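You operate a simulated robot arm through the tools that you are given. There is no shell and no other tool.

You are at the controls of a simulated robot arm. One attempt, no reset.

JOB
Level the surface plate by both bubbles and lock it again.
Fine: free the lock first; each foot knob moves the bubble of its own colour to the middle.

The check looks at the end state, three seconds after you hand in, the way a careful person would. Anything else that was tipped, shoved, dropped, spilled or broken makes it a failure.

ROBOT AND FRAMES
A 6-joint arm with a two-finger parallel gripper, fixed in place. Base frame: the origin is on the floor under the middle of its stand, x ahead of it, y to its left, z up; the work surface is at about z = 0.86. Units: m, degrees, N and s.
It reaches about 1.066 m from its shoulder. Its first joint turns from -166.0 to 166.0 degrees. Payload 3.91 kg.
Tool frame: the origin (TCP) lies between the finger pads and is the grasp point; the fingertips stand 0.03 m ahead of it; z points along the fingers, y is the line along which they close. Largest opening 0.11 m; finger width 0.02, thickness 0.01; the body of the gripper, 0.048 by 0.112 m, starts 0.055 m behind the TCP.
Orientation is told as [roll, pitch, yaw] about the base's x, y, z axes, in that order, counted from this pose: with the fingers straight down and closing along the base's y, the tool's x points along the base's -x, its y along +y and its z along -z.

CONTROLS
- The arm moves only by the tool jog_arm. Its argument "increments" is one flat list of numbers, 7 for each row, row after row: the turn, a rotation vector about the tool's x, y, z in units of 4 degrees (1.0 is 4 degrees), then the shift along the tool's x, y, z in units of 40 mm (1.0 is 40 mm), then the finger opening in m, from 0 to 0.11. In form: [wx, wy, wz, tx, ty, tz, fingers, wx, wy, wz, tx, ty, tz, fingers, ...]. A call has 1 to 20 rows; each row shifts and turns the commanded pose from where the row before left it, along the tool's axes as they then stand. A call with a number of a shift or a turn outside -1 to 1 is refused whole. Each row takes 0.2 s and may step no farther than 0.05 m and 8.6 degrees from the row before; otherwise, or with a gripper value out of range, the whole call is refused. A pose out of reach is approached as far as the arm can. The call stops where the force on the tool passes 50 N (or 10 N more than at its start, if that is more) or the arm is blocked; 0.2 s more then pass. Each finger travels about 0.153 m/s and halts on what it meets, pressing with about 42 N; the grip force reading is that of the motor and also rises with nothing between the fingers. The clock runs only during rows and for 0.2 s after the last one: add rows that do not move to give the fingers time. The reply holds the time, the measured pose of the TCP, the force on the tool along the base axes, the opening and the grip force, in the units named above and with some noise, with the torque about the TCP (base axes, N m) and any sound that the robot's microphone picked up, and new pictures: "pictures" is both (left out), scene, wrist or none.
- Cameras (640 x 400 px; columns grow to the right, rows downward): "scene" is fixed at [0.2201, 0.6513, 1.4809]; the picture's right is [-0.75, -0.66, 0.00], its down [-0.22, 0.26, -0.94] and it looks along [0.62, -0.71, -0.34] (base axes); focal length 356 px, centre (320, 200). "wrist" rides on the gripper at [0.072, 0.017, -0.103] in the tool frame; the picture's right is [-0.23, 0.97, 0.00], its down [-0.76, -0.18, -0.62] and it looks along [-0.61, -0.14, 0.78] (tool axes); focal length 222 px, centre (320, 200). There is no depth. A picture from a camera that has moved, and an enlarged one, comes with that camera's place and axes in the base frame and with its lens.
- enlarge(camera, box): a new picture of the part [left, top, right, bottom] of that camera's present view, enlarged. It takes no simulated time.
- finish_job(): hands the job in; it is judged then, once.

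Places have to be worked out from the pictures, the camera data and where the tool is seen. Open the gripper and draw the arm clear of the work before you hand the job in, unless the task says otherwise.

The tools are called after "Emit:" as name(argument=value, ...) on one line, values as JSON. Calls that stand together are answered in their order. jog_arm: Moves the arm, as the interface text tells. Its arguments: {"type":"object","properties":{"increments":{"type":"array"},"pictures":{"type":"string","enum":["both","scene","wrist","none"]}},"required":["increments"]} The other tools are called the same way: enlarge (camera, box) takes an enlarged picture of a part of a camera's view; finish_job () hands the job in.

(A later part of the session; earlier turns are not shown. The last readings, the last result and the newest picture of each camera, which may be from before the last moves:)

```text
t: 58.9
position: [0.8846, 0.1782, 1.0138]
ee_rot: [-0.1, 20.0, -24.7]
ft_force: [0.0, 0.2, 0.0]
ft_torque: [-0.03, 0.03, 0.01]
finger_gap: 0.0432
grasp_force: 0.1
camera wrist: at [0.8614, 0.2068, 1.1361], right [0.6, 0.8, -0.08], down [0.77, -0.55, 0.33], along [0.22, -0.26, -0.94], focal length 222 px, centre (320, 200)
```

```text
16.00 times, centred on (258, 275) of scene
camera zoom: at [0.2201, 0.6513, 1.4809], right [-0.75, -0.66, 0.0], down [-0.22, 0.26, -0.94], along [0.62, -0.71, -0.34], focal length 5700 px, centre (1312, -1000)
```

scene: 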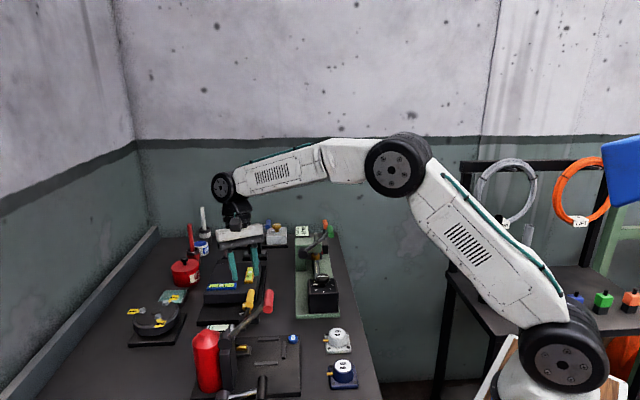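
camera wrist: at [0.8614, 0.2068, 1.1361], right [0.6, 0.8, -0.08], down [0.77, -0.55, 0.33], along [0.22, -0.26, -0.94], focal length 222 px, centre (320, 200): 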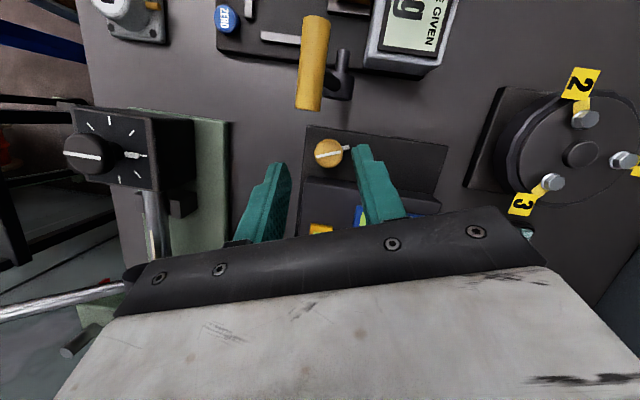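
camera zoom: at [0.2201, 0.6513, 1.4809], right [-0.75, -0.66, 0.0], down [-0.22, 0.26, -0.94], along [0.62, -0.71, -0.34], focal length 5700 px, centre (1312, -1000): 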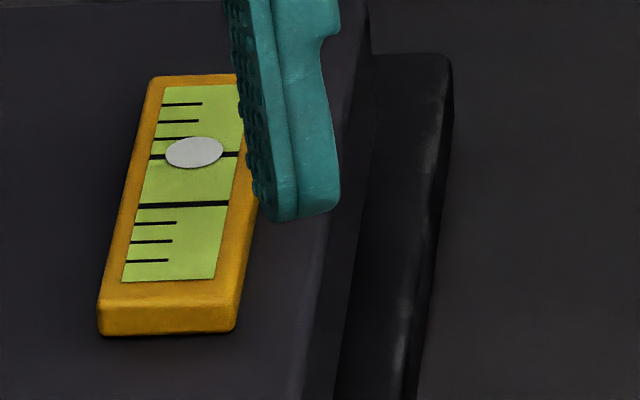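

It moved the right way: 9 of about 37 px, so roughly 62° more counter-clockwise is needed. I'll rotate back clockwise by 39° at height, lower onto the knob again and check alignment.

Emit:
jog_arm(increments=[-0.336, 0, 0.924, 0, -0.0118, 0, 0.043, -0.336, 0, 0.924, 0, -0.0118, 0, 0.043, -0.336, 0, 0.924, 0, -0.0118, 0, 0.043, -0.336, 0, 0.924, 0, -0.0118, 0, 0.043, -0.336, 0, 0.924, 0, -0.0118, 0, 0.043, -0.336, 0, 0.924, 0, -0.0118, 0, 0.043, -0.336, 0, 0.924, 0, -0.0118, 0, 0.043, -0.336, 0, 0.924, 0, -0.0118, 0, 0.043, -0.336, 0, 0.924, 0, -0.0118, 0, 0.043, -0.336, 0, 0.924, 0, -0.0118, 0, 0.043, 0, 0, 0, -0.167, 0.006, 0.449, 0.043, 0, 0, 0, -0.167, 0.006, 0.449, 0.043, 0, 0, 0, -0.167, 0.006, 0.449, 0.043, 0, 0, 0, -0.167, 0.006, 0.449, 0.043, 0, 0, 0, -0.167, 0.006, 0.449, 0.043, 0, 0, 0, 0, 0, 0, 0.043], pictures="both")

Emit:
enlarge(camera="wrist", box=[220, 50, 420, 210])

```text
t: 62.3
position: [0.8815, 0.1754, 0.9187]
ee_rot: [0.1, 19.7, -63.8]
ft_force: [-9.2, 13.9, 14.5]
ft_torque: [0.02, -0.56, 0.57]
finger_gap: 0.0418
grasp_force: 0.1
camera wrist: at [0.8825, 0.2135, 1.0405], right [0.97, 0.24, -0.08], down [0.25, -0.91, 0.33], along [0.01, -0.34, -0.94], focal length 222 px, centre (320, 200)
```

scene: 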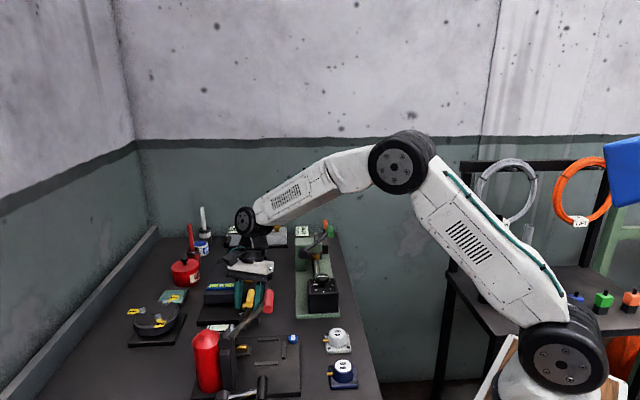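
wrist: 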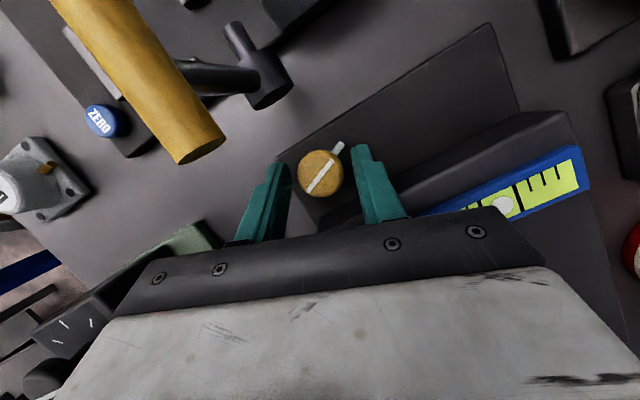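

```text
2.50 times, centred on (320, 130) of wrist
camera zoom: at [0.8825, 0.2135, 1.0405], right [0.97, 0.24, -0.08], down [0.25, -0.91, 0.33], along [0.01, -0.34, -0.94], focal length 555 px, centre (320, 375)
```

zoom: 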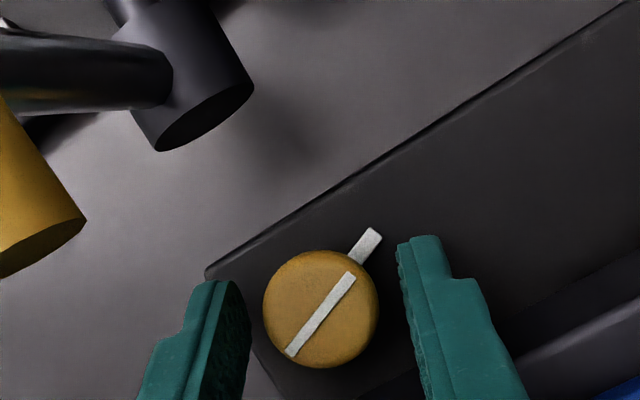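

The right finger's thicker outer part is brushing the plate's edge at this yaw (about 16 N). Closing on the knob pulls that finger inward and away from it, and the knob is centred, so I'll close now.

Emit:
jog_arm(increments=[0, 0, 0, 0, 0, 0, 0.034, 0, 0, 0, 0, 0, 0, 0.026, 0, 0, 0, 0, 0, 0, 0.02, 0, 0, 0, 0, 0, 0, 0.02], pictures="wrist")

```text
t: 63.3
position: [0.8826, 0.1737, 0.9175]
ee_rot: [-0.1, 19.8, -63.9]
ft_force: [-1.3, 16.3, 1.5]
ft_torque: [1.27, -0.01, 0.11]
finger_gap: 0.0291
grasp_force: 45.0
camera wrist: at [0.8834, 0.2124, 1.0388], right [0.97, 0.23, -0.08], down [0.25, -0.91, 0.33], along [0.01, -0.34, -0.94], focal length 222 px, centre (320, 200)
```

wrist: 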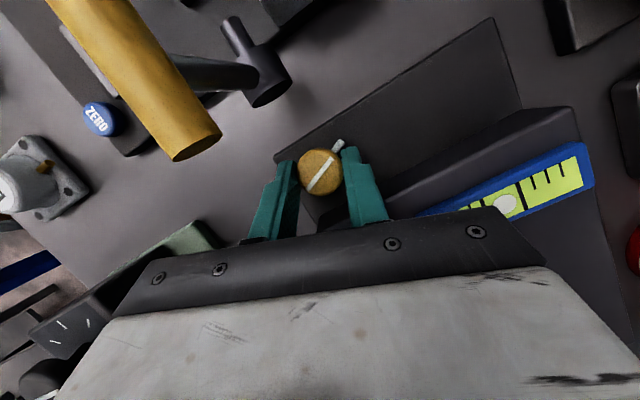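

Gripped. Now turning 38° counter-clockwise about the knob axis.

Emit:
jog_arm(increments=[0.339, 0, -0.941, 0, 0.012, 0, 0.02, 0.339, 0, -0.941, 0, 0.012, 0, 0.02, 0.339, 0, -0.941, 0, 0.012, 0, 0.02, 0.339, 0, -0.941, 0, 0.012, 0, 0.02, 0.339, 0, -0.941, 0, 0.012, 0, 0.02, 0.339, 0, -0.941, 0, 0.012, 0, 0.02, 0.339, 0, -0.941, 0, 0.012, 0, 0.02, 0.339, 0, -0.941, 0, 0.012, 0, 0.02, 0.339, 0, -0.941, 0, 0.012, 0, 0.02, 0.17, 0, -0.47, 0, 0.006, 0, 0.02], pictures="wrist")

Emit:
enlarge(camera="wrist", box=[220, 50, 420, 210])

```text
t: 65.5
position: [0.8865, 0.1773, 0.9165]
ee_rot: [0.0, 19.7, -26.0]
ft_force: [3.2, 25.3, -2.2]
ft_torque: [0.65, -0.08, -0.76]
finger_gap: 0.0289
grasp_force: 45.2
camera wrist: at [0.8636, 0.2074, 1.0389], right [0.62, 0.78, -0.08], down [0.76, -0.57, 0.33], along [0.21, -0.26, -0.94], focal length 222 px, centre (320, 200)
```

wrist: 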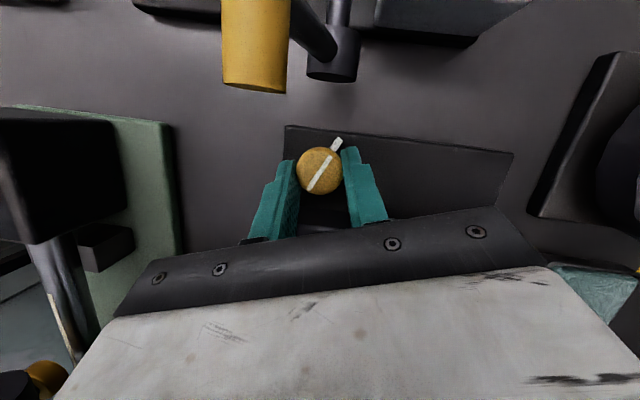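

```text
2.50 times, centred on (320, 130) of wrist
camera zoom: at [0.8636, 0.2074, 1.0389], right [0.62, 0.78, -0.08], down [0.76, -0.57, 0.33], along [0.21, -0.26, -0.94], focal length 555 px, centre (320, 375)
```

zoom: 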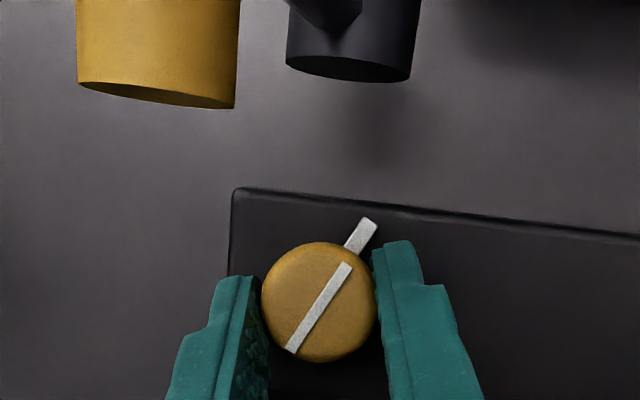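

The pointer tab turns with the knob, and the knob followed the full 38°. I'll release, lift and check the yellow bubble.

Emit:
jog_arm(increments=[0, 0, 0, 0, 0, 0, 0.036, 0, 0, 0, 0, 0, 0, 0.042, 0, 0, 0, 0, 0, 0, 0.042, 0, 0, 0, 0.205, 0, -0.565, 0.042, 0, 0, 0, 0.205, 0, -0.565, 0.042, 0, 0, 0, 0.205, 0, -0.565, 0.042, 0, 0, 0, 0.205, 0, -0.565, 0.042], pictures="scene")

Emit:
enlarge(camera="scene", box=[248, 264, 268, 286])

Emit:
enlarge(camera="scene", box=[212, 280, 244, 294])

```text
t: 67.1
position: [0.8872, 0.1768, 1.0116]
ee_rot: [-0.1, 19.9, -26.0]
ft_force: [0.0, -0.2, -0.8]
ft_torque: [0.0, 0.01, 0.03]
finger_gap: 0.0422
grasp_force: 0.1
```

scene: 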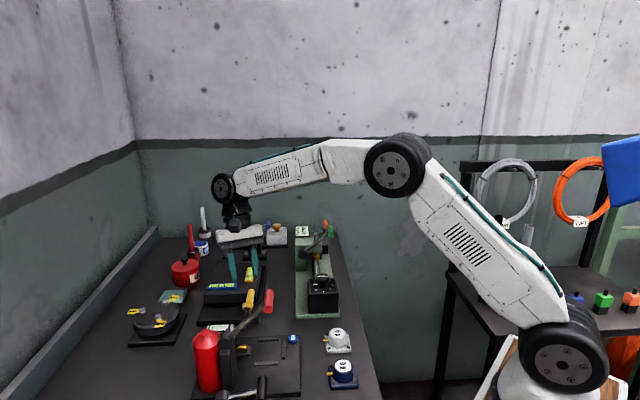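

```text
16.00 times, centred on (258, 275) of scene
camera zoom: at [0.2201, 0.6513, 1.4809], right [-0.75, -0.66, 0.0], down [-0.22, 0.26, -0.94], along [0.62, -0.71, -0.34], focal length 5700 px, centre (1312, -1000)
```

zoom: 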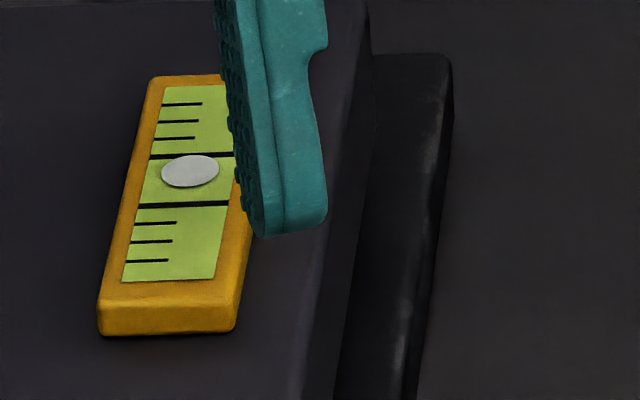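

```text
16.00 times, centred on (228, 287) of scene
camera zoom: at [0.2201, 0.6513, 1.4809], right [-0.75, -0.66, 0.0], down [-0.22, 0.26, -0.94], along [0.62, -0.71, -0.34], focal length 5700 px, centre (1792, -1192)
```

zoom: 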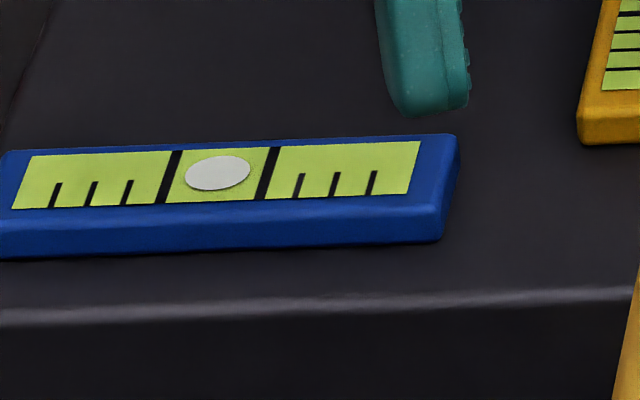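

The yellow bubble is now between its lines but still about 7–9 px (at 16×) too far up, about 16° more. I'll rotate back to yaw −52° and lower onto the knob again.

Emit:
jog_arm(increments=[-0.342, 0, 0.94, 0, -0.012, 0, 0.042, -0.342, 0, 0.94, 0, -0.012, 0, 0.042, -0.342, 0, 0.94, 0, -0.012, 0, 0.042, -0.342, 0, 0.94, 0, -0.012, 0, 0.042, -0.342, 0, 0.94, 0, -0.012, 0, 0.042, -0.342, 0, 0.94, 0, -0.012, 0, 0.042, -0.171, 0, 0.47, 0, -0.006, 0, 0.042, 0, 0, 0, -0.152, 0, 0.443, 0.042, 0, 0, 0, -0.152, 0, 0.443, 0.042, 0, 0, 0, -0.152, 0, 0.443, 0.042, 0, 0, 0, -0.152, 0, 0.443, 0.042, 0, 0, 0, -0.152, 0, 0.443, 0.042, 0, 0, 0, 0, 0, 0, 0.042], pictures="wrist")

Emit:
enlarge(camera="wrist", box=[220, 50, 420, 210])

```text
t: 69.9
position: [0.8834, 0.1749, 0.9197]
ee_rot: [0.0, 19.7, -52.1]
ft_force: [-0.7, -0.9, 0.9]
ft_torque: [0.02, 0.02, 0.02]
finger_gap: 0.0421
grasp_force: 0.1
camera wrist: at [0.8753, 0.2115, 1.0407], right [0.9, 0.43, -0.08], down [0.43, -0.84, 0.33], along [0.08, -0.33, -0.94], focal length 222 px, centre (320, 200)
```

wrist: 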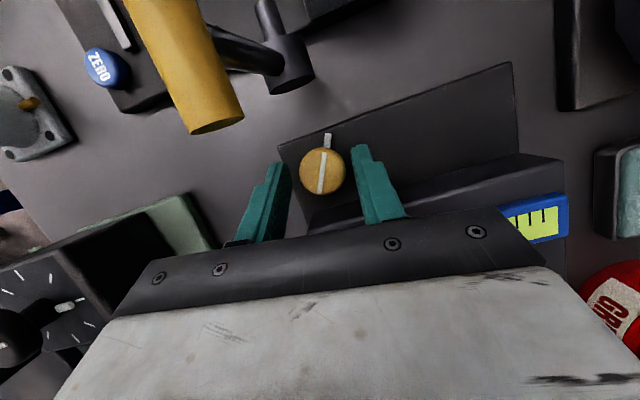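

```text
2.50 times, centred on (320, 130) of wrist
camera zoom: at [0.8753, 0.2115, 1.0407], right [0.9, 0.43, -0.08], down [0.43, -0.84, 0.33], along [0.08, -0.33, -0.94], focal length 555 px, centre (320, 375)
```

zoom: 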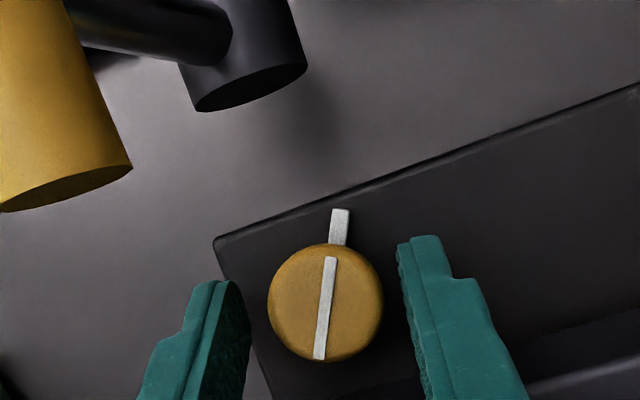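

No contact and the knob is centred. Closing and turning 16° counter-clockwise.

Emit:
jog_arm(increments=[0, 0, 0, 0, 0, 0, 0.034, 0, 0, 0, 0, 0, 0, 0.026, 0, 0, 0, 0, 0, 0, 0.02, 0, 0, 0, 0, 0, 0, 0.02, 0.339, 0, -0.941, 0, 0.012, 0, 0.02, 0.339, 0, -0.941, 0, 0.012, 0, 0.02, 0.339, 0, -0.941, 0, 0.012, 0, 0.02, 0.339, 0, -0.941, 0, 0.012, 0, 0.02, 0, 0, 0, 0, 0, 0, 0.02], pictures="wrist")

Emit:
jog_arm(increments=[0, 0, 0, 0, 0, 0, 0.036, 0, 0, 0, 0, 0, 0, 0.042, 0, 0, 0, 0, 0, 0, 0.042, 0, 0, 0, 0.205, 0, -0.565, 0.042, 0, 0, 0, 0.205, 0, -0.565, 0.042, 0, 0, 0, 0.205, 0, -0.565, 0.042, 0, 0, 0, 0.205, 0, -0.565, 0.042], pictures="scene")

Emit:
enlarge(camera="scene", box=[248, 264, 268, 286])

```text
t: 71.9
position: [0.8862, 0.1778, 0.9187]
ee_rot: [-0.1, 19.9, -36.0]
ft_force: [8.4, 23.5, -10.9]
ft_torque: [0.71, -0.21, -0.08]
finger_gap: 0.0289
grasp_force: 44.4
camera wrist: at [0.8676, 0.2106, 1.0408], right [0.74, 0.66, -0.08], down [0.65, -0.69, 0.33], along [0.16, -0.29, -0.94], focal length 222 px, centre (320, 200)
```

wrist: 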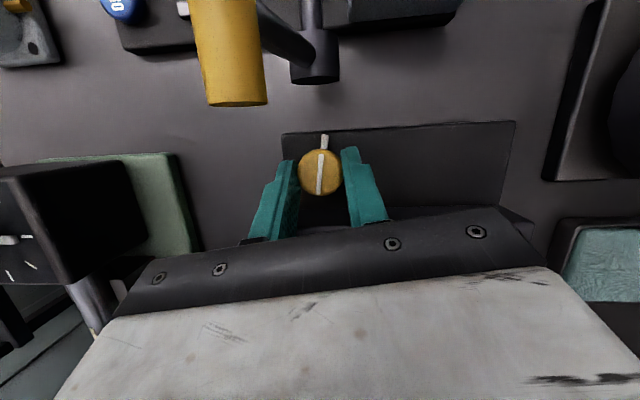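

```text
t: 73.5
position: [0.886, 0.1767, 1.0141]
ee_rot: [-0.1, 19.8, -36.0]
ft_force: [-0.2, -0.5, 0.4]
ft_torque: [-0.01, 0.05, -0.01]
finger_gap: 0.0421
grasp_force: 0.1
```

scene: 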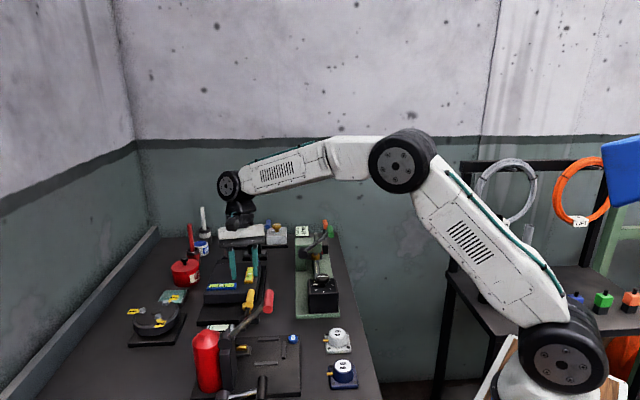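

```text
16.00 times, centred on (258, 275) of scene
camera zoom: at [0.2201, 0.6513, 1.4809], right [-0.75, -0.66, 0.0], down [-0.22, 0.26, -0.94], along [0.62, -0.71, -0.34], focal length 5700 px, centre (1312, -1000)
```

zoom: 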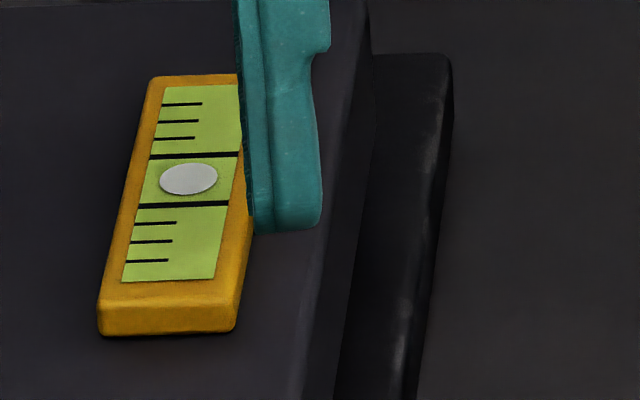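

From the scene the yellow bubble now looks centred. I'll straighten the tool and move over the plate to check both vials from above with the wrist camera.

Emit:
jog_arm(increments=[0, 0, 0, 0, 0, -0.5, 0.042, 0, -1, 0, 0, 0, 0, 0.042, 0, -1, 0, 0, 0, 0, 0.042, 0, -1, 0, 0, 0, 0, 0.042, 0, -1, 0, 0, 0, 0, 0.042, 0, -0.96, 0, 0, 0, 0, 0.042, 0, 0, 0, -0.68, -0.0975, -0.2, 0.042, 0, 0, 0, -0.68, -0.0975, -0.2, 0.042, 0, 0, 0, -0.68, -0.0975, -0.2, 0.042, 0, 0, 0, -0.68, -0.0975, -0.2, 0.042, 0, 0, 0, 0, 0, 0, 0.042], pictures="both")

```text
t: 75.9
position: [0.968, 0.0961, 1.0674]
ee_rot: [0.1, 0.0, -36.1]
ft_force: [-0.4, -0.2, 0.5]
ft_torque: [0.01, -0.03, -0.01]
finger_gap: 0.042
grasp_force: 0.1
camera wrist: at [0.9188, 0.1528, 1.17], right [0.76, 0.65, 0.0], down [0.51, -0.59, 0.62], along [0.41, -0.47, -0.78], focal length 222 px, centre (320, 200)
```

scene: 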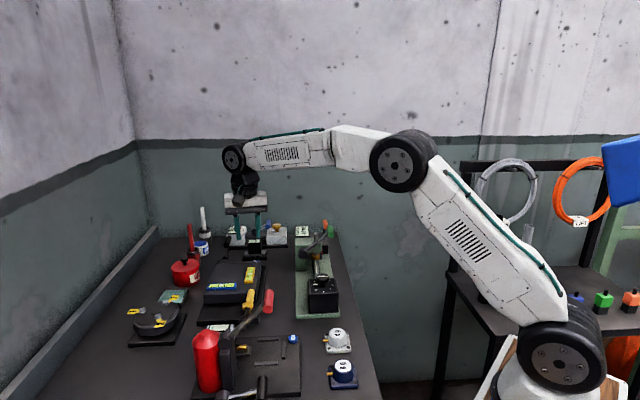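
wrist: 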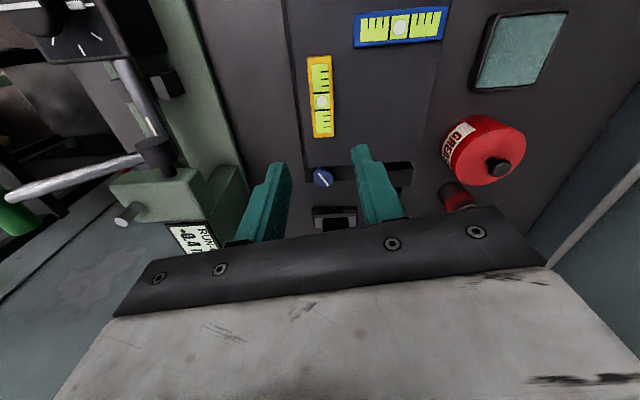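

Emit:
enlarge(camera="wrist", box=[300, 50, 350, 145])

Emit:
enlarge(camera="wrist", box=[350, 0, 450, 55])

Emit:
enlarge(camera="wrist", box=[304, 90, 340, 116])

Emit:
enlarge(camera="scene", box=[248, 264, 268, 286])

Emit:
enlarge(camera="scene", box=[212, 280, 244, 294])

```text
4.21 times, centred on (325, 98) of wrist
camera zoom: at [0.9188, 0.1528, 1.17], right [0.76, 0.65, 0.0], down [0.51, -0.59, 0.62], along [0.41, -0.47, -0.78], focal length 935 px, centre (299, 632)
```

zoom: 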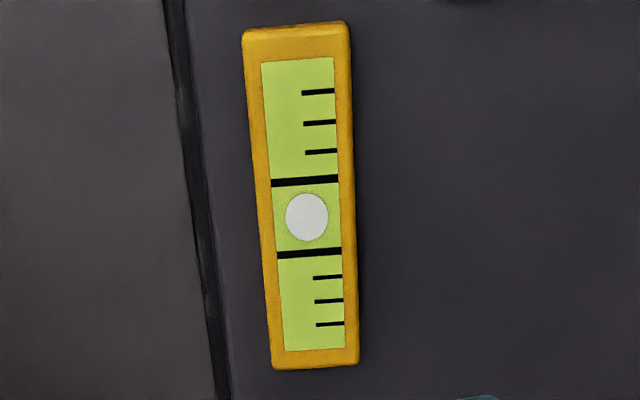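

```text
6.40 times, centred on (400, 28) of wrist
camera zoom: at [0.9188, 0.1528, 1.17], right [0.76, 0.65, 0.0], down [0.51, -0.59, 0.62], along [0.41, -0.47, -0.78], focal length 1422 px, centre (-192, 1304)
```

zoom: 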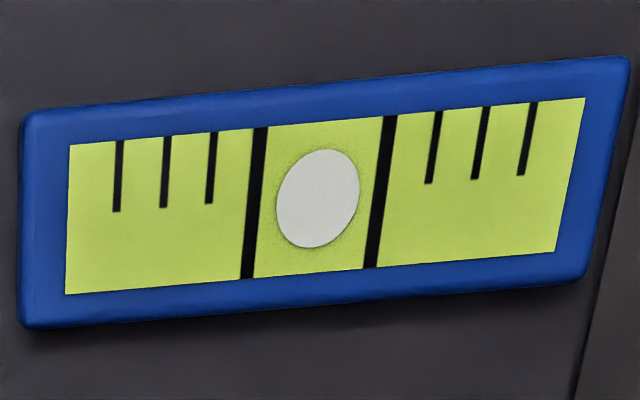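

```text
15.38 times, centred on (322, 103) of wrist
camera zoom: at [0.9188, 0.1528, 1.17], right [0.76, 0.65, 0.0], down [0.51, -0.59, 0.62], along [0.41, -0.47, -0.78], focal length 3417 px, centre (289, 1692)
```

zoom: 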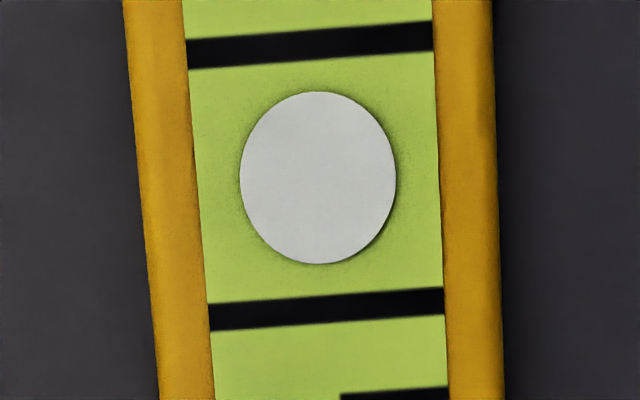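

```text
16.00 times, centred on (258, 275) of scene
camera zoom: at [0.2201, 0.6513, 1.4809], right [-0.75, -0.66, 0.0], down [-0.22, 0.26, -0.94], along [0.62, -0.71, -0.34], focal length 5700 px, centre (1312, -1000)
```

zoom: 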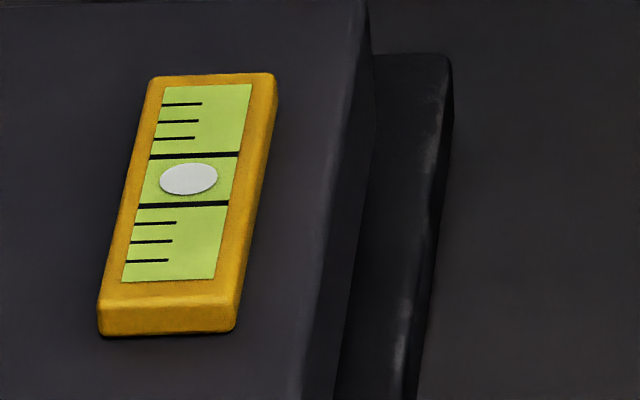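

```text
16.00 times, centred on (228, 287) of scene
camera zoom: at [0.2201, 0.6513, 1.4809], right [-0.75, -0.66, 0.0], down [-0.22, 0.26, -0.94], along [0.62, -0.71, -0.34], focal length 5700 px, centre (1792, -1192)
```

zoom: 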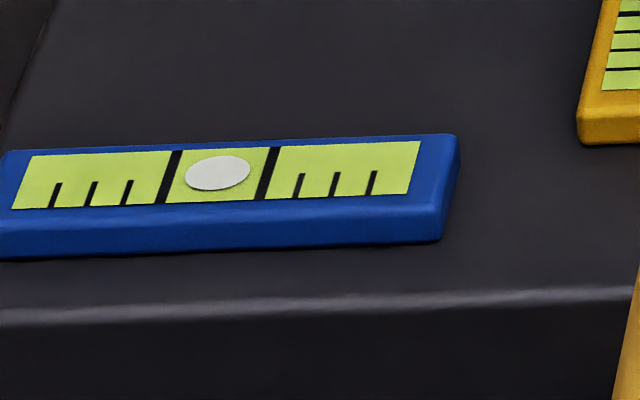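

Both bubbles are centred to within about 1% of the line spacing in both cameras. Now I need to lock it: the lever is upright at about (1.131, 0.065, 0.960). I'll approach with the fingers straddling the handle along e1, leaned 40° toward +e2 for reach, and first go to a pre-position.

Emit:
jog_arm(increments=[0, 0, 0.717, 0, 0, 0, 0.042, 0, 0, 0.717, 0, 0, 0, 0.042, 0, 0, 0.717, 0, 0, 0, 0.042, 0, -1, 0, 0, 0, 0, 0.042, 0, -1, 0, 0, 0, 0, 0.042, 0, -1, 0, 0, 0, 0, 0.042, 0, -1, 0, 0, 0, 0, 0.042, 0, -1, 0, 0, 0, 0, 0.042, 0, -1, 0, 0, 0, 0, 0.042, 0, -1, 0, 0, 0, 0, 0.042, 0, -1, 0, 0, 0, 0, 0.042, 0, -1, 0, 0, 0, 0, 0.042, 0, -1, 0, 0, 0, 0, 0.042], pictures="both")

```text
t: 78.7
position: [0.9708, 0.0947, 1.066]
ee_rot: [0.0, -40.0, -44.6]
ft_force: [-0.3, 0.6, 0.3]
ft_torque: [0.0, 0.0, 0.0]
finger_gap: 0.042
grasp_force: 0.0
camera wrist: at [0.8952, 0.1937, 1.0994], right [0.81, 0.57, 0.15], down [0.01, -0.25, 0.97], along [0.59, -0.78, -0.21], focal length 222 px, centre (320, 200)
```

scene: 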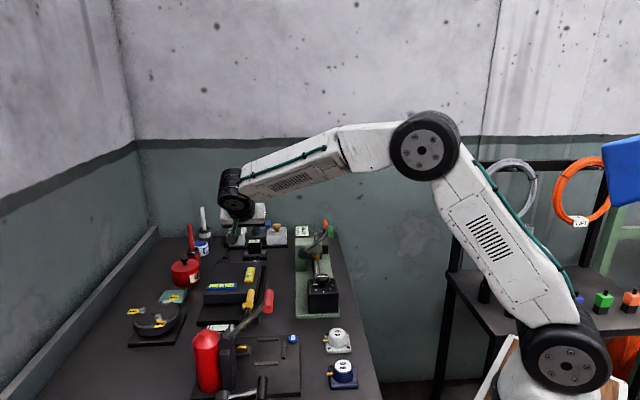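
wrist: 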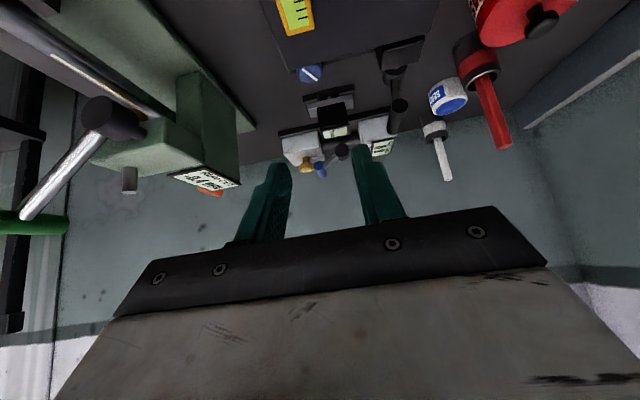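

Emit:
enlarge(camera="wrist", box=[340, 30, 460, 150])

Emit:
enlarge(camera="scene", box=[200, 215, 280, 270])

```text
3.33 times, centred on (400, 90) of wrist
camera zoom: at [0.8952, 0.1937, 1.0994], right [0.81, 0.57, 0.15], down [0.01, -0.25, 0.97], along [0.59, -0.78, -0.21], focal length 740 px, centre (53, 567)
```

zoom: 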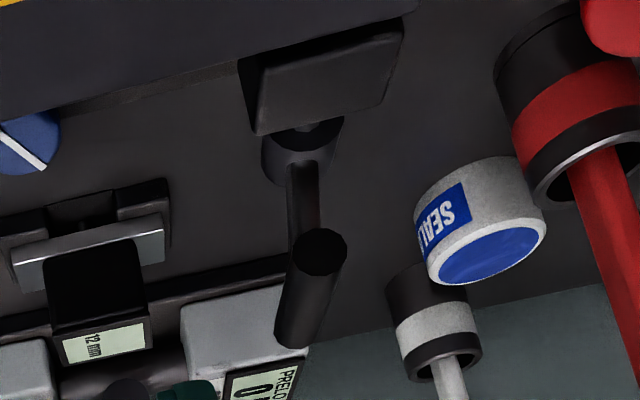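

```text
7.27 times, centred on (240, 242) of scene
camera zoom: at [0.2201, 0.6513, 1.4809], right [-0.75, -0.66, 0.0], down [-0.22, 0.26, -0.94], along [0.62, -0.71, -0.34], focal length 2591 px, centre (902, -109)
```

zoom: 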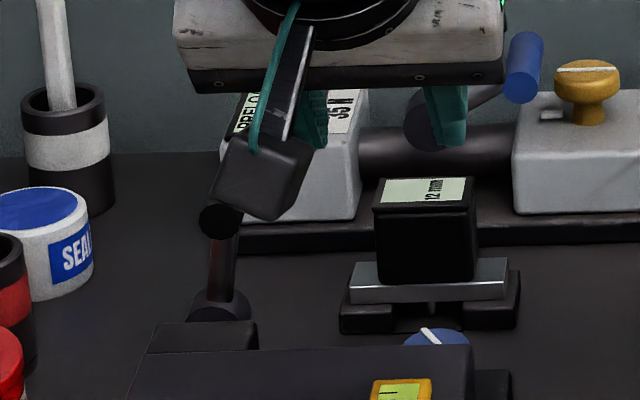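

The handle's near end works out to e1≈0.8385, z≈0.961, matching in both views. I'll move to the pre-position 6 cm back along the finger axis, with the fingers about 4 cm open.

Emit:
jog_arm(increments=[0, 0, 0, -0.174, 0.5525, 0.545, 0.04, 0, 0, 0, -0.174, 0.5525, 0.545, 0.04, 0, 0, 0, -0.174, 0.5525, 0.545, 0.04, 0, 0, 0, -0.174, 0.5525, 0.545, 0.04, 0, 0, 0, 0, 0, 0, 0.04], pictures="both")

Emit:
enlarge(camera="wrist", box=[220, 60, 420, 220])

Emit:
enlarge(camera="scene", box=[190, 215, 270, 270])

```text
t: 79.9
position: [1.0866, 0.1041, 1.0161]
ee_rot: [0.0, -40.0, -44.6]
ft_force: [0.0, 0.3, 0.7]
ft_torque: [0.01, -0.01, 0.01]
finger_gap: 0.0399
grasp_force: 0.1
camera wrist: at [1.0117, 0.2019, 1.0492], right [0.81, 0.57, 0.15], down [0.01, -0.25, 0.97], along [0.59, -0.78, -0.21], focal length 222 px, centre (320, 200)
```

scene: 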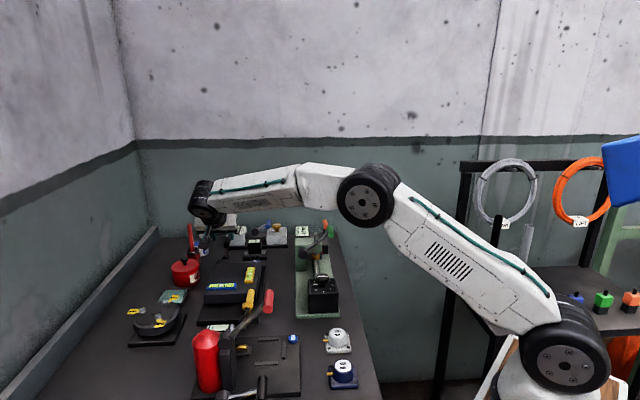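
wrist: 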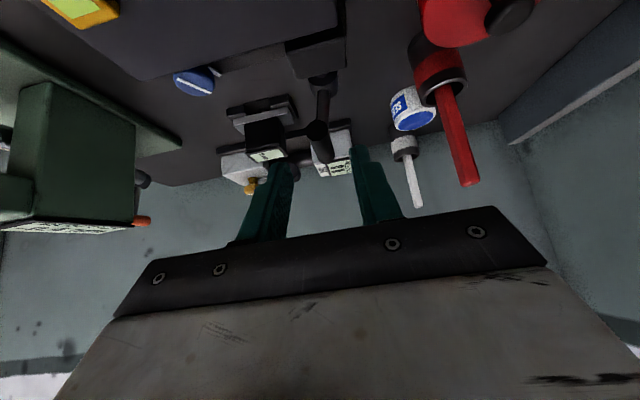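

```text
2.50 times, centred on (320, 140) of wrist
camera zoom: at [1.0117, 0.2019, 1.0492], right [0.81, 0.57, 0.15], down [0.01, -0.25, 0.97], along [0.59, -0.78, -0.21], focal length 555 px, centre (320, 350)
```

zoom: 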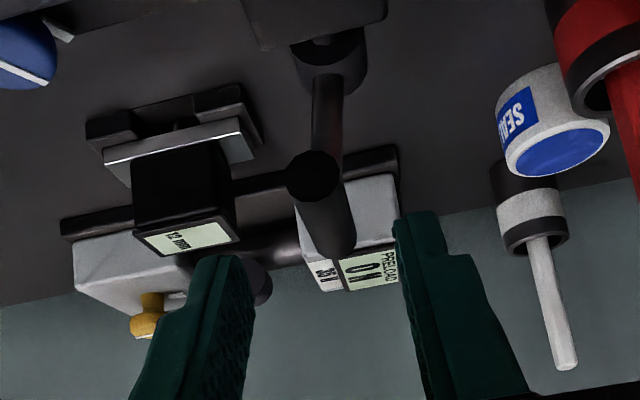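

```text
7.27 times, centred on (230, 242) of scene
camera zoom: at [0.2201, 0.6513, 1.4809], right [-0.75, -0.66, 0.0], down [-0.22, 0.26, -0.94], along [0.62, -0.71, -0.34], focal length 2591 px, centre (974, -109)
```

zoom: 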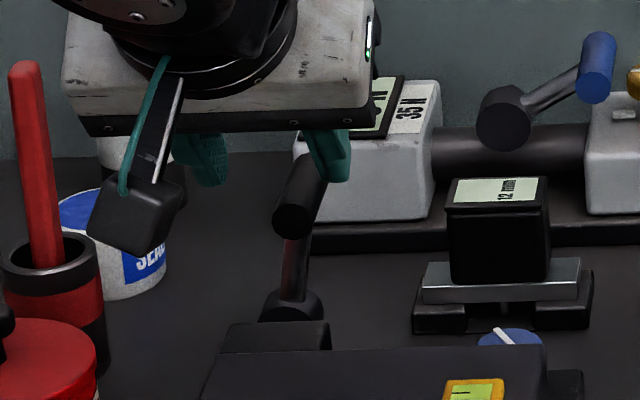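

The handle is centred between the fingers. I'll advance 6 cm along the finger axis so that the tips straddle the handle's middle.

Emit:
jog_arm(increments=[0, 0, 0, 0, 0, 0.375, 0.04, 0, 0, 0, 0, 0, 0.375, 0.04, 0, 0, 0, 0, 0, 0.375, 0.04, 0, 0, 0, 0, 0, 0.375, 0.04, 0, 0, 0, 0, 0, 0, 0.04], pictures="both")

Emit:
enlarge(camera="wrist", box=[220, 60, 420, 220])

Emit:
enlarge(camera="scene", box=[190, 215, 270, 270])

```text
t: 81.1
position: [1.1149, 0.0771, 0.9721]
ee_rot: [0.0, -40.0, -44.6]
ft_force: [0.3, -0.5, 0.4]
ft_torque: [0.02, 0.01, -0.01]
finger_gap: 0.04
grasp_force: 0.1
camera wrist: at [1.039, 0.1755, 1.0031], right [0.81, 0.57, 0.15], down [0.01, -0.25, 0.97], along [0.59, -0.78, -0.21], focal length 222 px, centre (320, 200)
```

scene: 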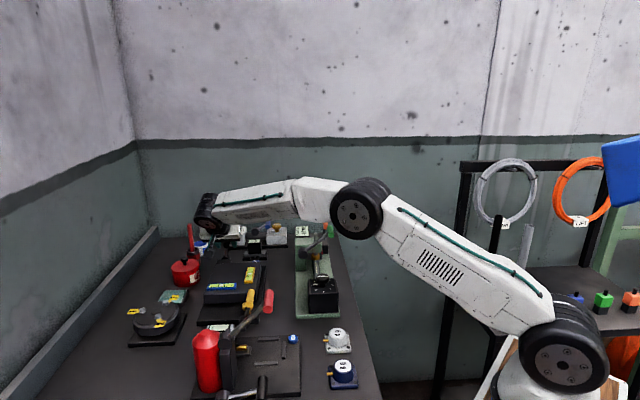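
wrist: 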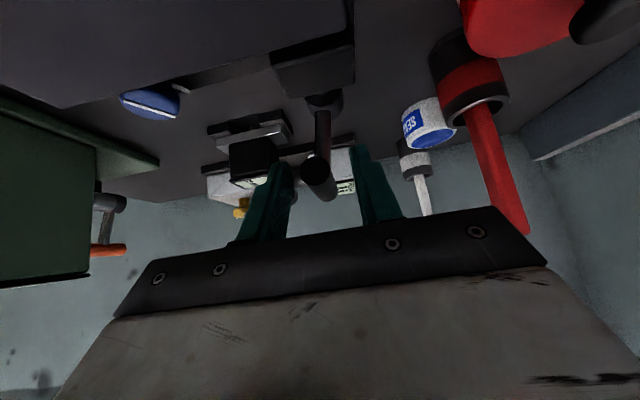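

```text
2.50 times, centred on (320, 140) of wrist
camera zoom: at [1.039, 0.1755, 1.0031], right [0.81, 0.57, 0.15], down [0.01, -0.25, 0.97], along [0.59, -0.78, -0.21], focal length 555 px, centre (320, 350)
```

zoom: 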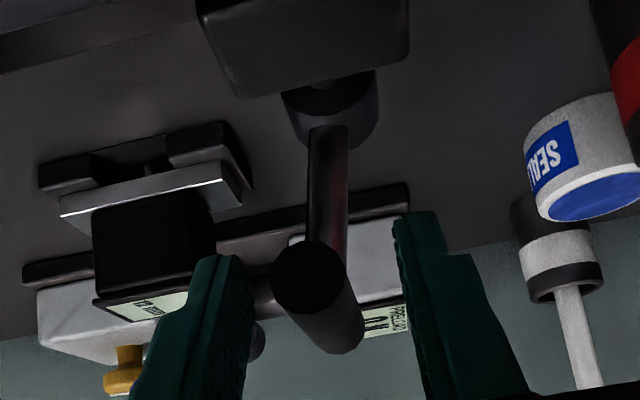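

```text
7.27 times, centred on (230, 242) of scene
camera zoom: at [0.2201, 0.6513, 1.4809], right [-0.75, -0.66, 0.0], down [-0.22, 0.26, -0.94], along [0.62, -0.71, -0.34], focal length 2591 px, centre (974, -109)
```

zoom: 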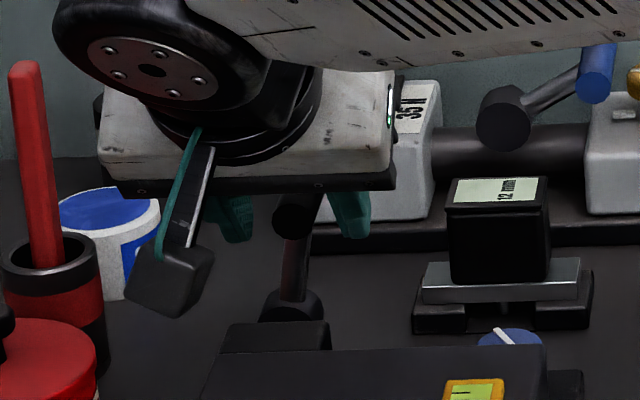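

The handle is nicely between the fingers with no contact. I'll now drag it toward −e1 along its arc, down to about 55°.

Emit:
jog_arm(increments=[0, 0, 0, 0.017, -0.197, 0.02, 0.04, 0, 0, 0, 0.017, -0.197, 0.02, 0.04, 0, 0, 0, 0.017, -0.197, 0.02, 0.04, 0, 0, 0, 0.059, -0.174, 0.07, 0.04, 0, 0, 0, 0.059, -0.174, 0.07, 0.04], pictures="both")

Emit:
enlarge(camera="wrist", box=[220, 60, 420, 220])

Emit:
enlarge(camera="scene", box=[190, 215, 270, 270])

```text
t: 82.3
position: [1.0866, 0.0495, 0.9601]
ee_rot: [-0.1, -40.0, -44.6]
ft_force: [-0.2, 1.1, 0.1]
ft_torque: [-0.01, 0.01, 0.03]
finger_gap: 0.0406
grasp_force: 0.2
camera wrist: at [1.012, 0.1484, 0.9925], right [0.81, 0.57, 0.14], down [0.01, -0.25, 0.97], along [0.59, -0.78, -0.21], focal length 222 px, centre (320, 200)
```

scene: 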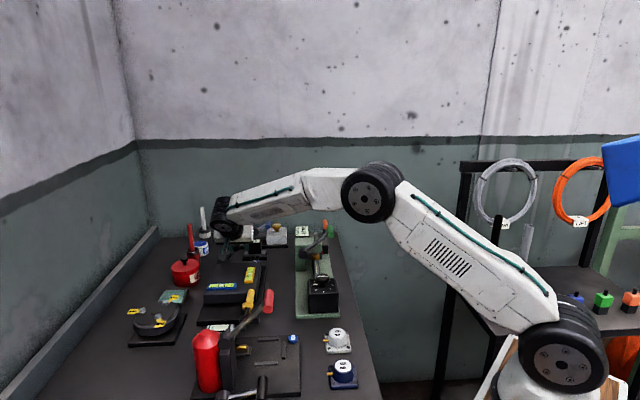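
wrist: 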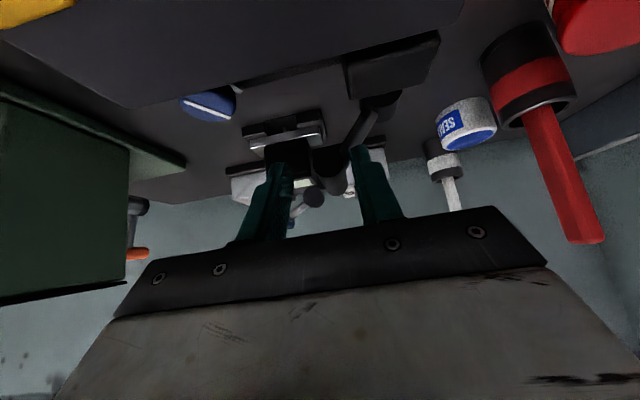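

```text
2.50 times, centred on (320, 140) of wrist
camera zoom: at [1.012, 0.1484, 0.9925], right [0.81, 0.57, 0.14], down [0.01, -0.25, 0.97], along [0.59, -0.78, -0.21], focal length 555 px, centre (320, 350)
```

zoom: 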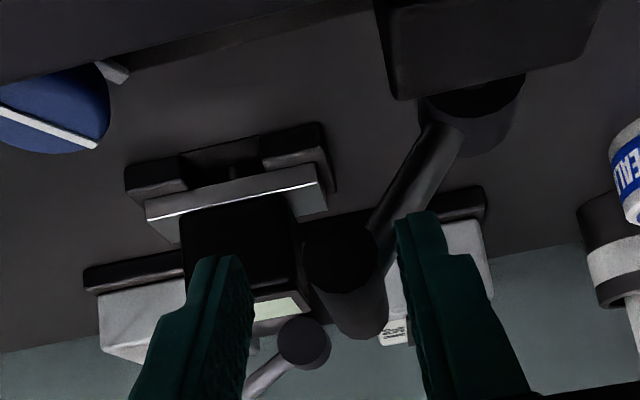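

```text
7.27 times, centred on (230, 242) of scene
camera zoom: at [0.2201, 0.6513, 1.4809], right [-0.75, -0.66, 0.0], down [-0.22, 0.26, -0.94], along [0.62, -0.71, -0.34], focal length 2591 px, centre (974, -109)
```

zoom: 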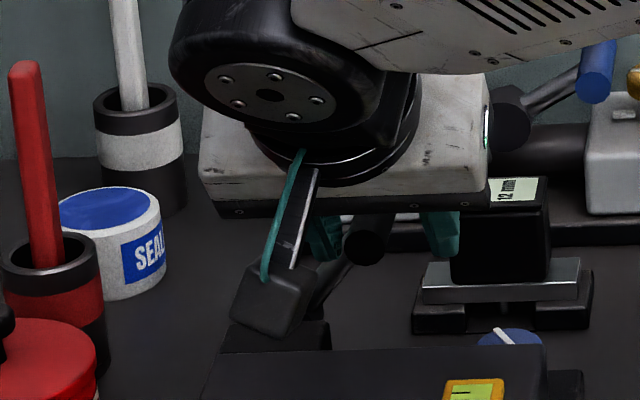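

The lever is following at about 53° with almost no force. I'll continue down the arc to roughly 30–40°.

Emit:
jog_arm(increments=[0, 0, 0, 0.0845, -0.145, 0.1, 0.04, 0, 0, 0, 0.0845, -0.145, 0.1, 0.04, 0, 0, 0, 0.069, -0.075, 0.0825, 0.04, 0, 0, 0, 0.069, -0.075, 0.0825, 0.04], pictures="both")

Emit:
enlarge(camera="wrist", box=[220, 60, 420, 220])

Emit:
enlarge(camera="scene", box=[190, 215, 270, 270])

```text
t: 83.3
position: [1.0764, 0.0372, 0.9418]
ee_rot: [0.0, -40.0, -44.6]
ft_force: [-2.3, 1.8, 1.6]
ft_torque: [0.08, -0.03, 0.08]
finger_gap: 0.0402
grasp_force: 0.2
camera wrist: at [1.0003, 0.1358, 0.9742], right [0.81, 0.57, 0.15], down [0.01, -0.25, 0.97], along [0.59, -0.78, -0.21], focal length 222 px, centre (320, 200)
```

scene: 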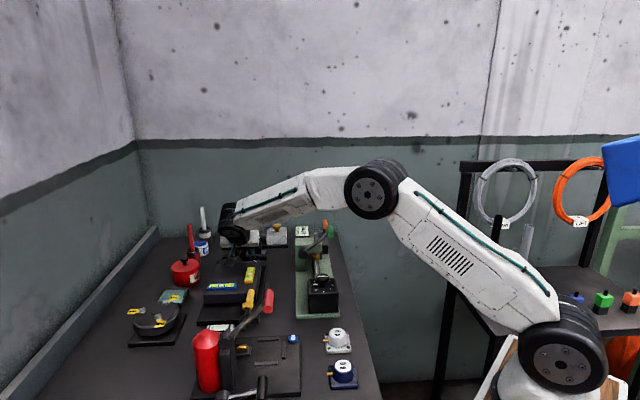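
wrist: 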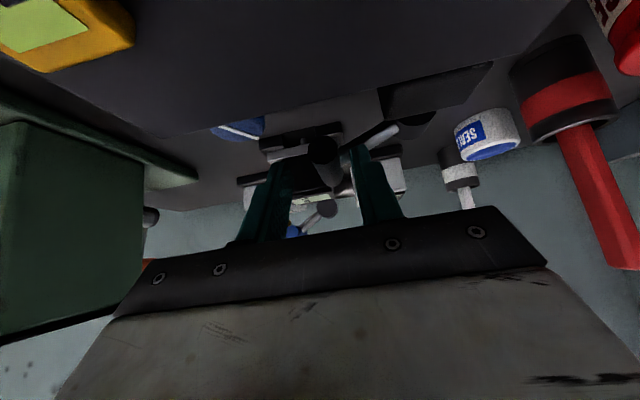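

```text
2.50 times, centred on (320, 140) of wrist
camera zoom: at [1.0003, 0.1358, 0.9742], right [0.81, 0.57, 0.15], down [0.01, -0.25, 0.97], along [0.59, -0.78, -0.21], focal length 555 px, centre (320, 350)
```

zoom: 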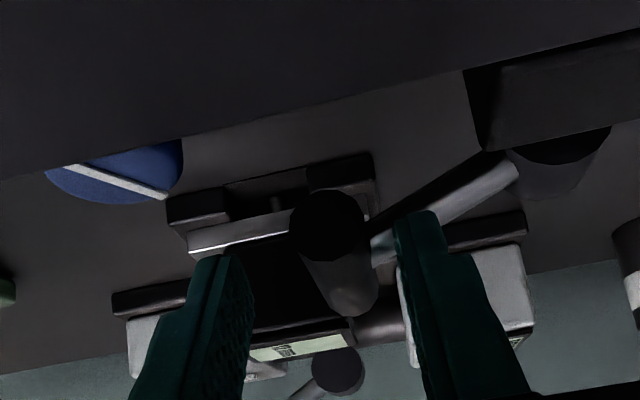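

```text
7.27 times, centred on (230, 242) of scene
camera zoom: at [0.2201, 0.6513, 1.4809], right [-0.75, -0.66, 0.0], down [-0.22, 0.26, -0.94], along [0.62, -0.71, -0.34], focal length 2591 px, centre (974, -109)
```

zoom: 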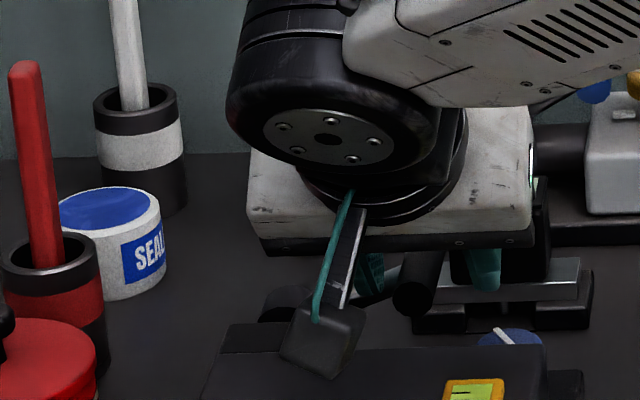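

The handle is now at e1≈0.7885, z≈0.9206, within about 3 mm of its original locked position (0.787, 0.918). I'll press gently down a few mm more, with the finger on the lever arm, to seat it on its stop.

Emit:
jog_arm(increments=[0, 0, 0, 0.032, 0, 0.038, 0.04, 0, 0, 0, 0.032, 0, 0.038, 0.04, 0, 0, 0, 0.032, 0, 0.038, 0.04], pictures="both")

Emit:
enlarge(camera="wrist", box=[220, 60, 420, 220])

```text
t: 84.1
position: [1.0753, 0.0382, 0.939]
ee_rot: [0.1, -40.2, -44.6]
ft_force: [-5.3, 4.2, 15.0]
ft_torque: [0.05, -0.3, 0.13]
finger_gap: 0.0398
grasp_force: 0.0
camera wrist: at [0.9999, 0.1368, 0.9715], right [0.81, 0.57, 0.15], down [0.0, -0.25, 0.97], along [0.59, -0.78, -0.21], focal length 222 px, centre (320, 200)
```

scene: 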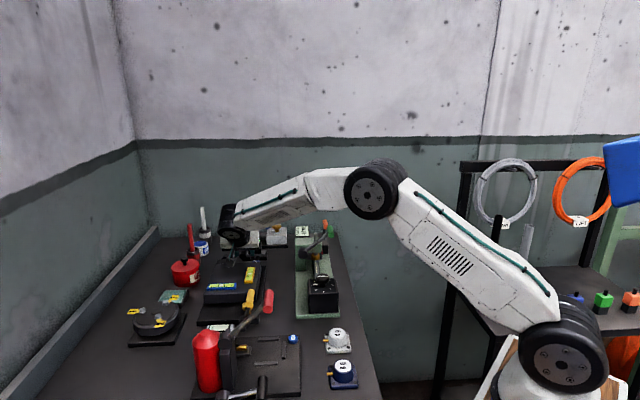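
wrist: 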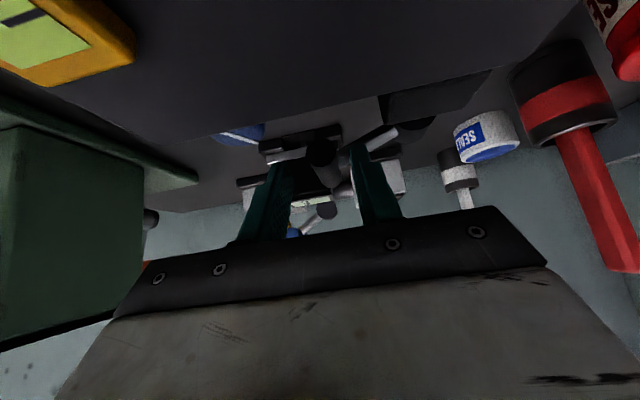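

```text
2.50 times, centred on (320, 140) of wrist
camera zoom: at [0.9999, 0.1368, 0.9715], right [0.81, 0.57, 0.15], down [0.0, -0.25, 0.97], along [0.59, -0.78, -0.21], focal length 555 px, centre (320, 350)
```

zoom: 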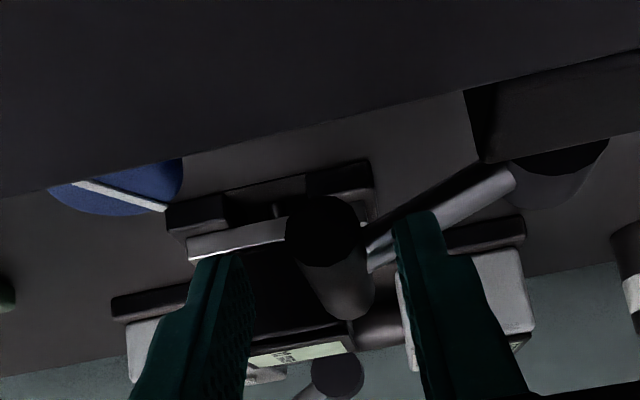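

About 15 N of upward reaction after 3 mm suggests the lever is on its stop. I'll press slightly harder once, then withdraw along the finger axis and compare the lever with its original picture.

Emit:
jog_arm(increments=[0, 0, 0, 0.032, 0, 0.038, 0.04, 0, 0, 0, 0.032, 0, 0.038, 0.04, 0, 0, 0, 0, 0, 0, 0.04], pictures="none")

```text
t: 84.9
position: [1.0751, 0.0374, 0.9383]
ee_rot: [0.3, -40.2, -44.7]
ft_force: [-5.2, 13.4, 40.9]
ft_torque: [0.35, -1.14, 0.39]
finger_gap: 0.0431
grasp_force: 2.6
```

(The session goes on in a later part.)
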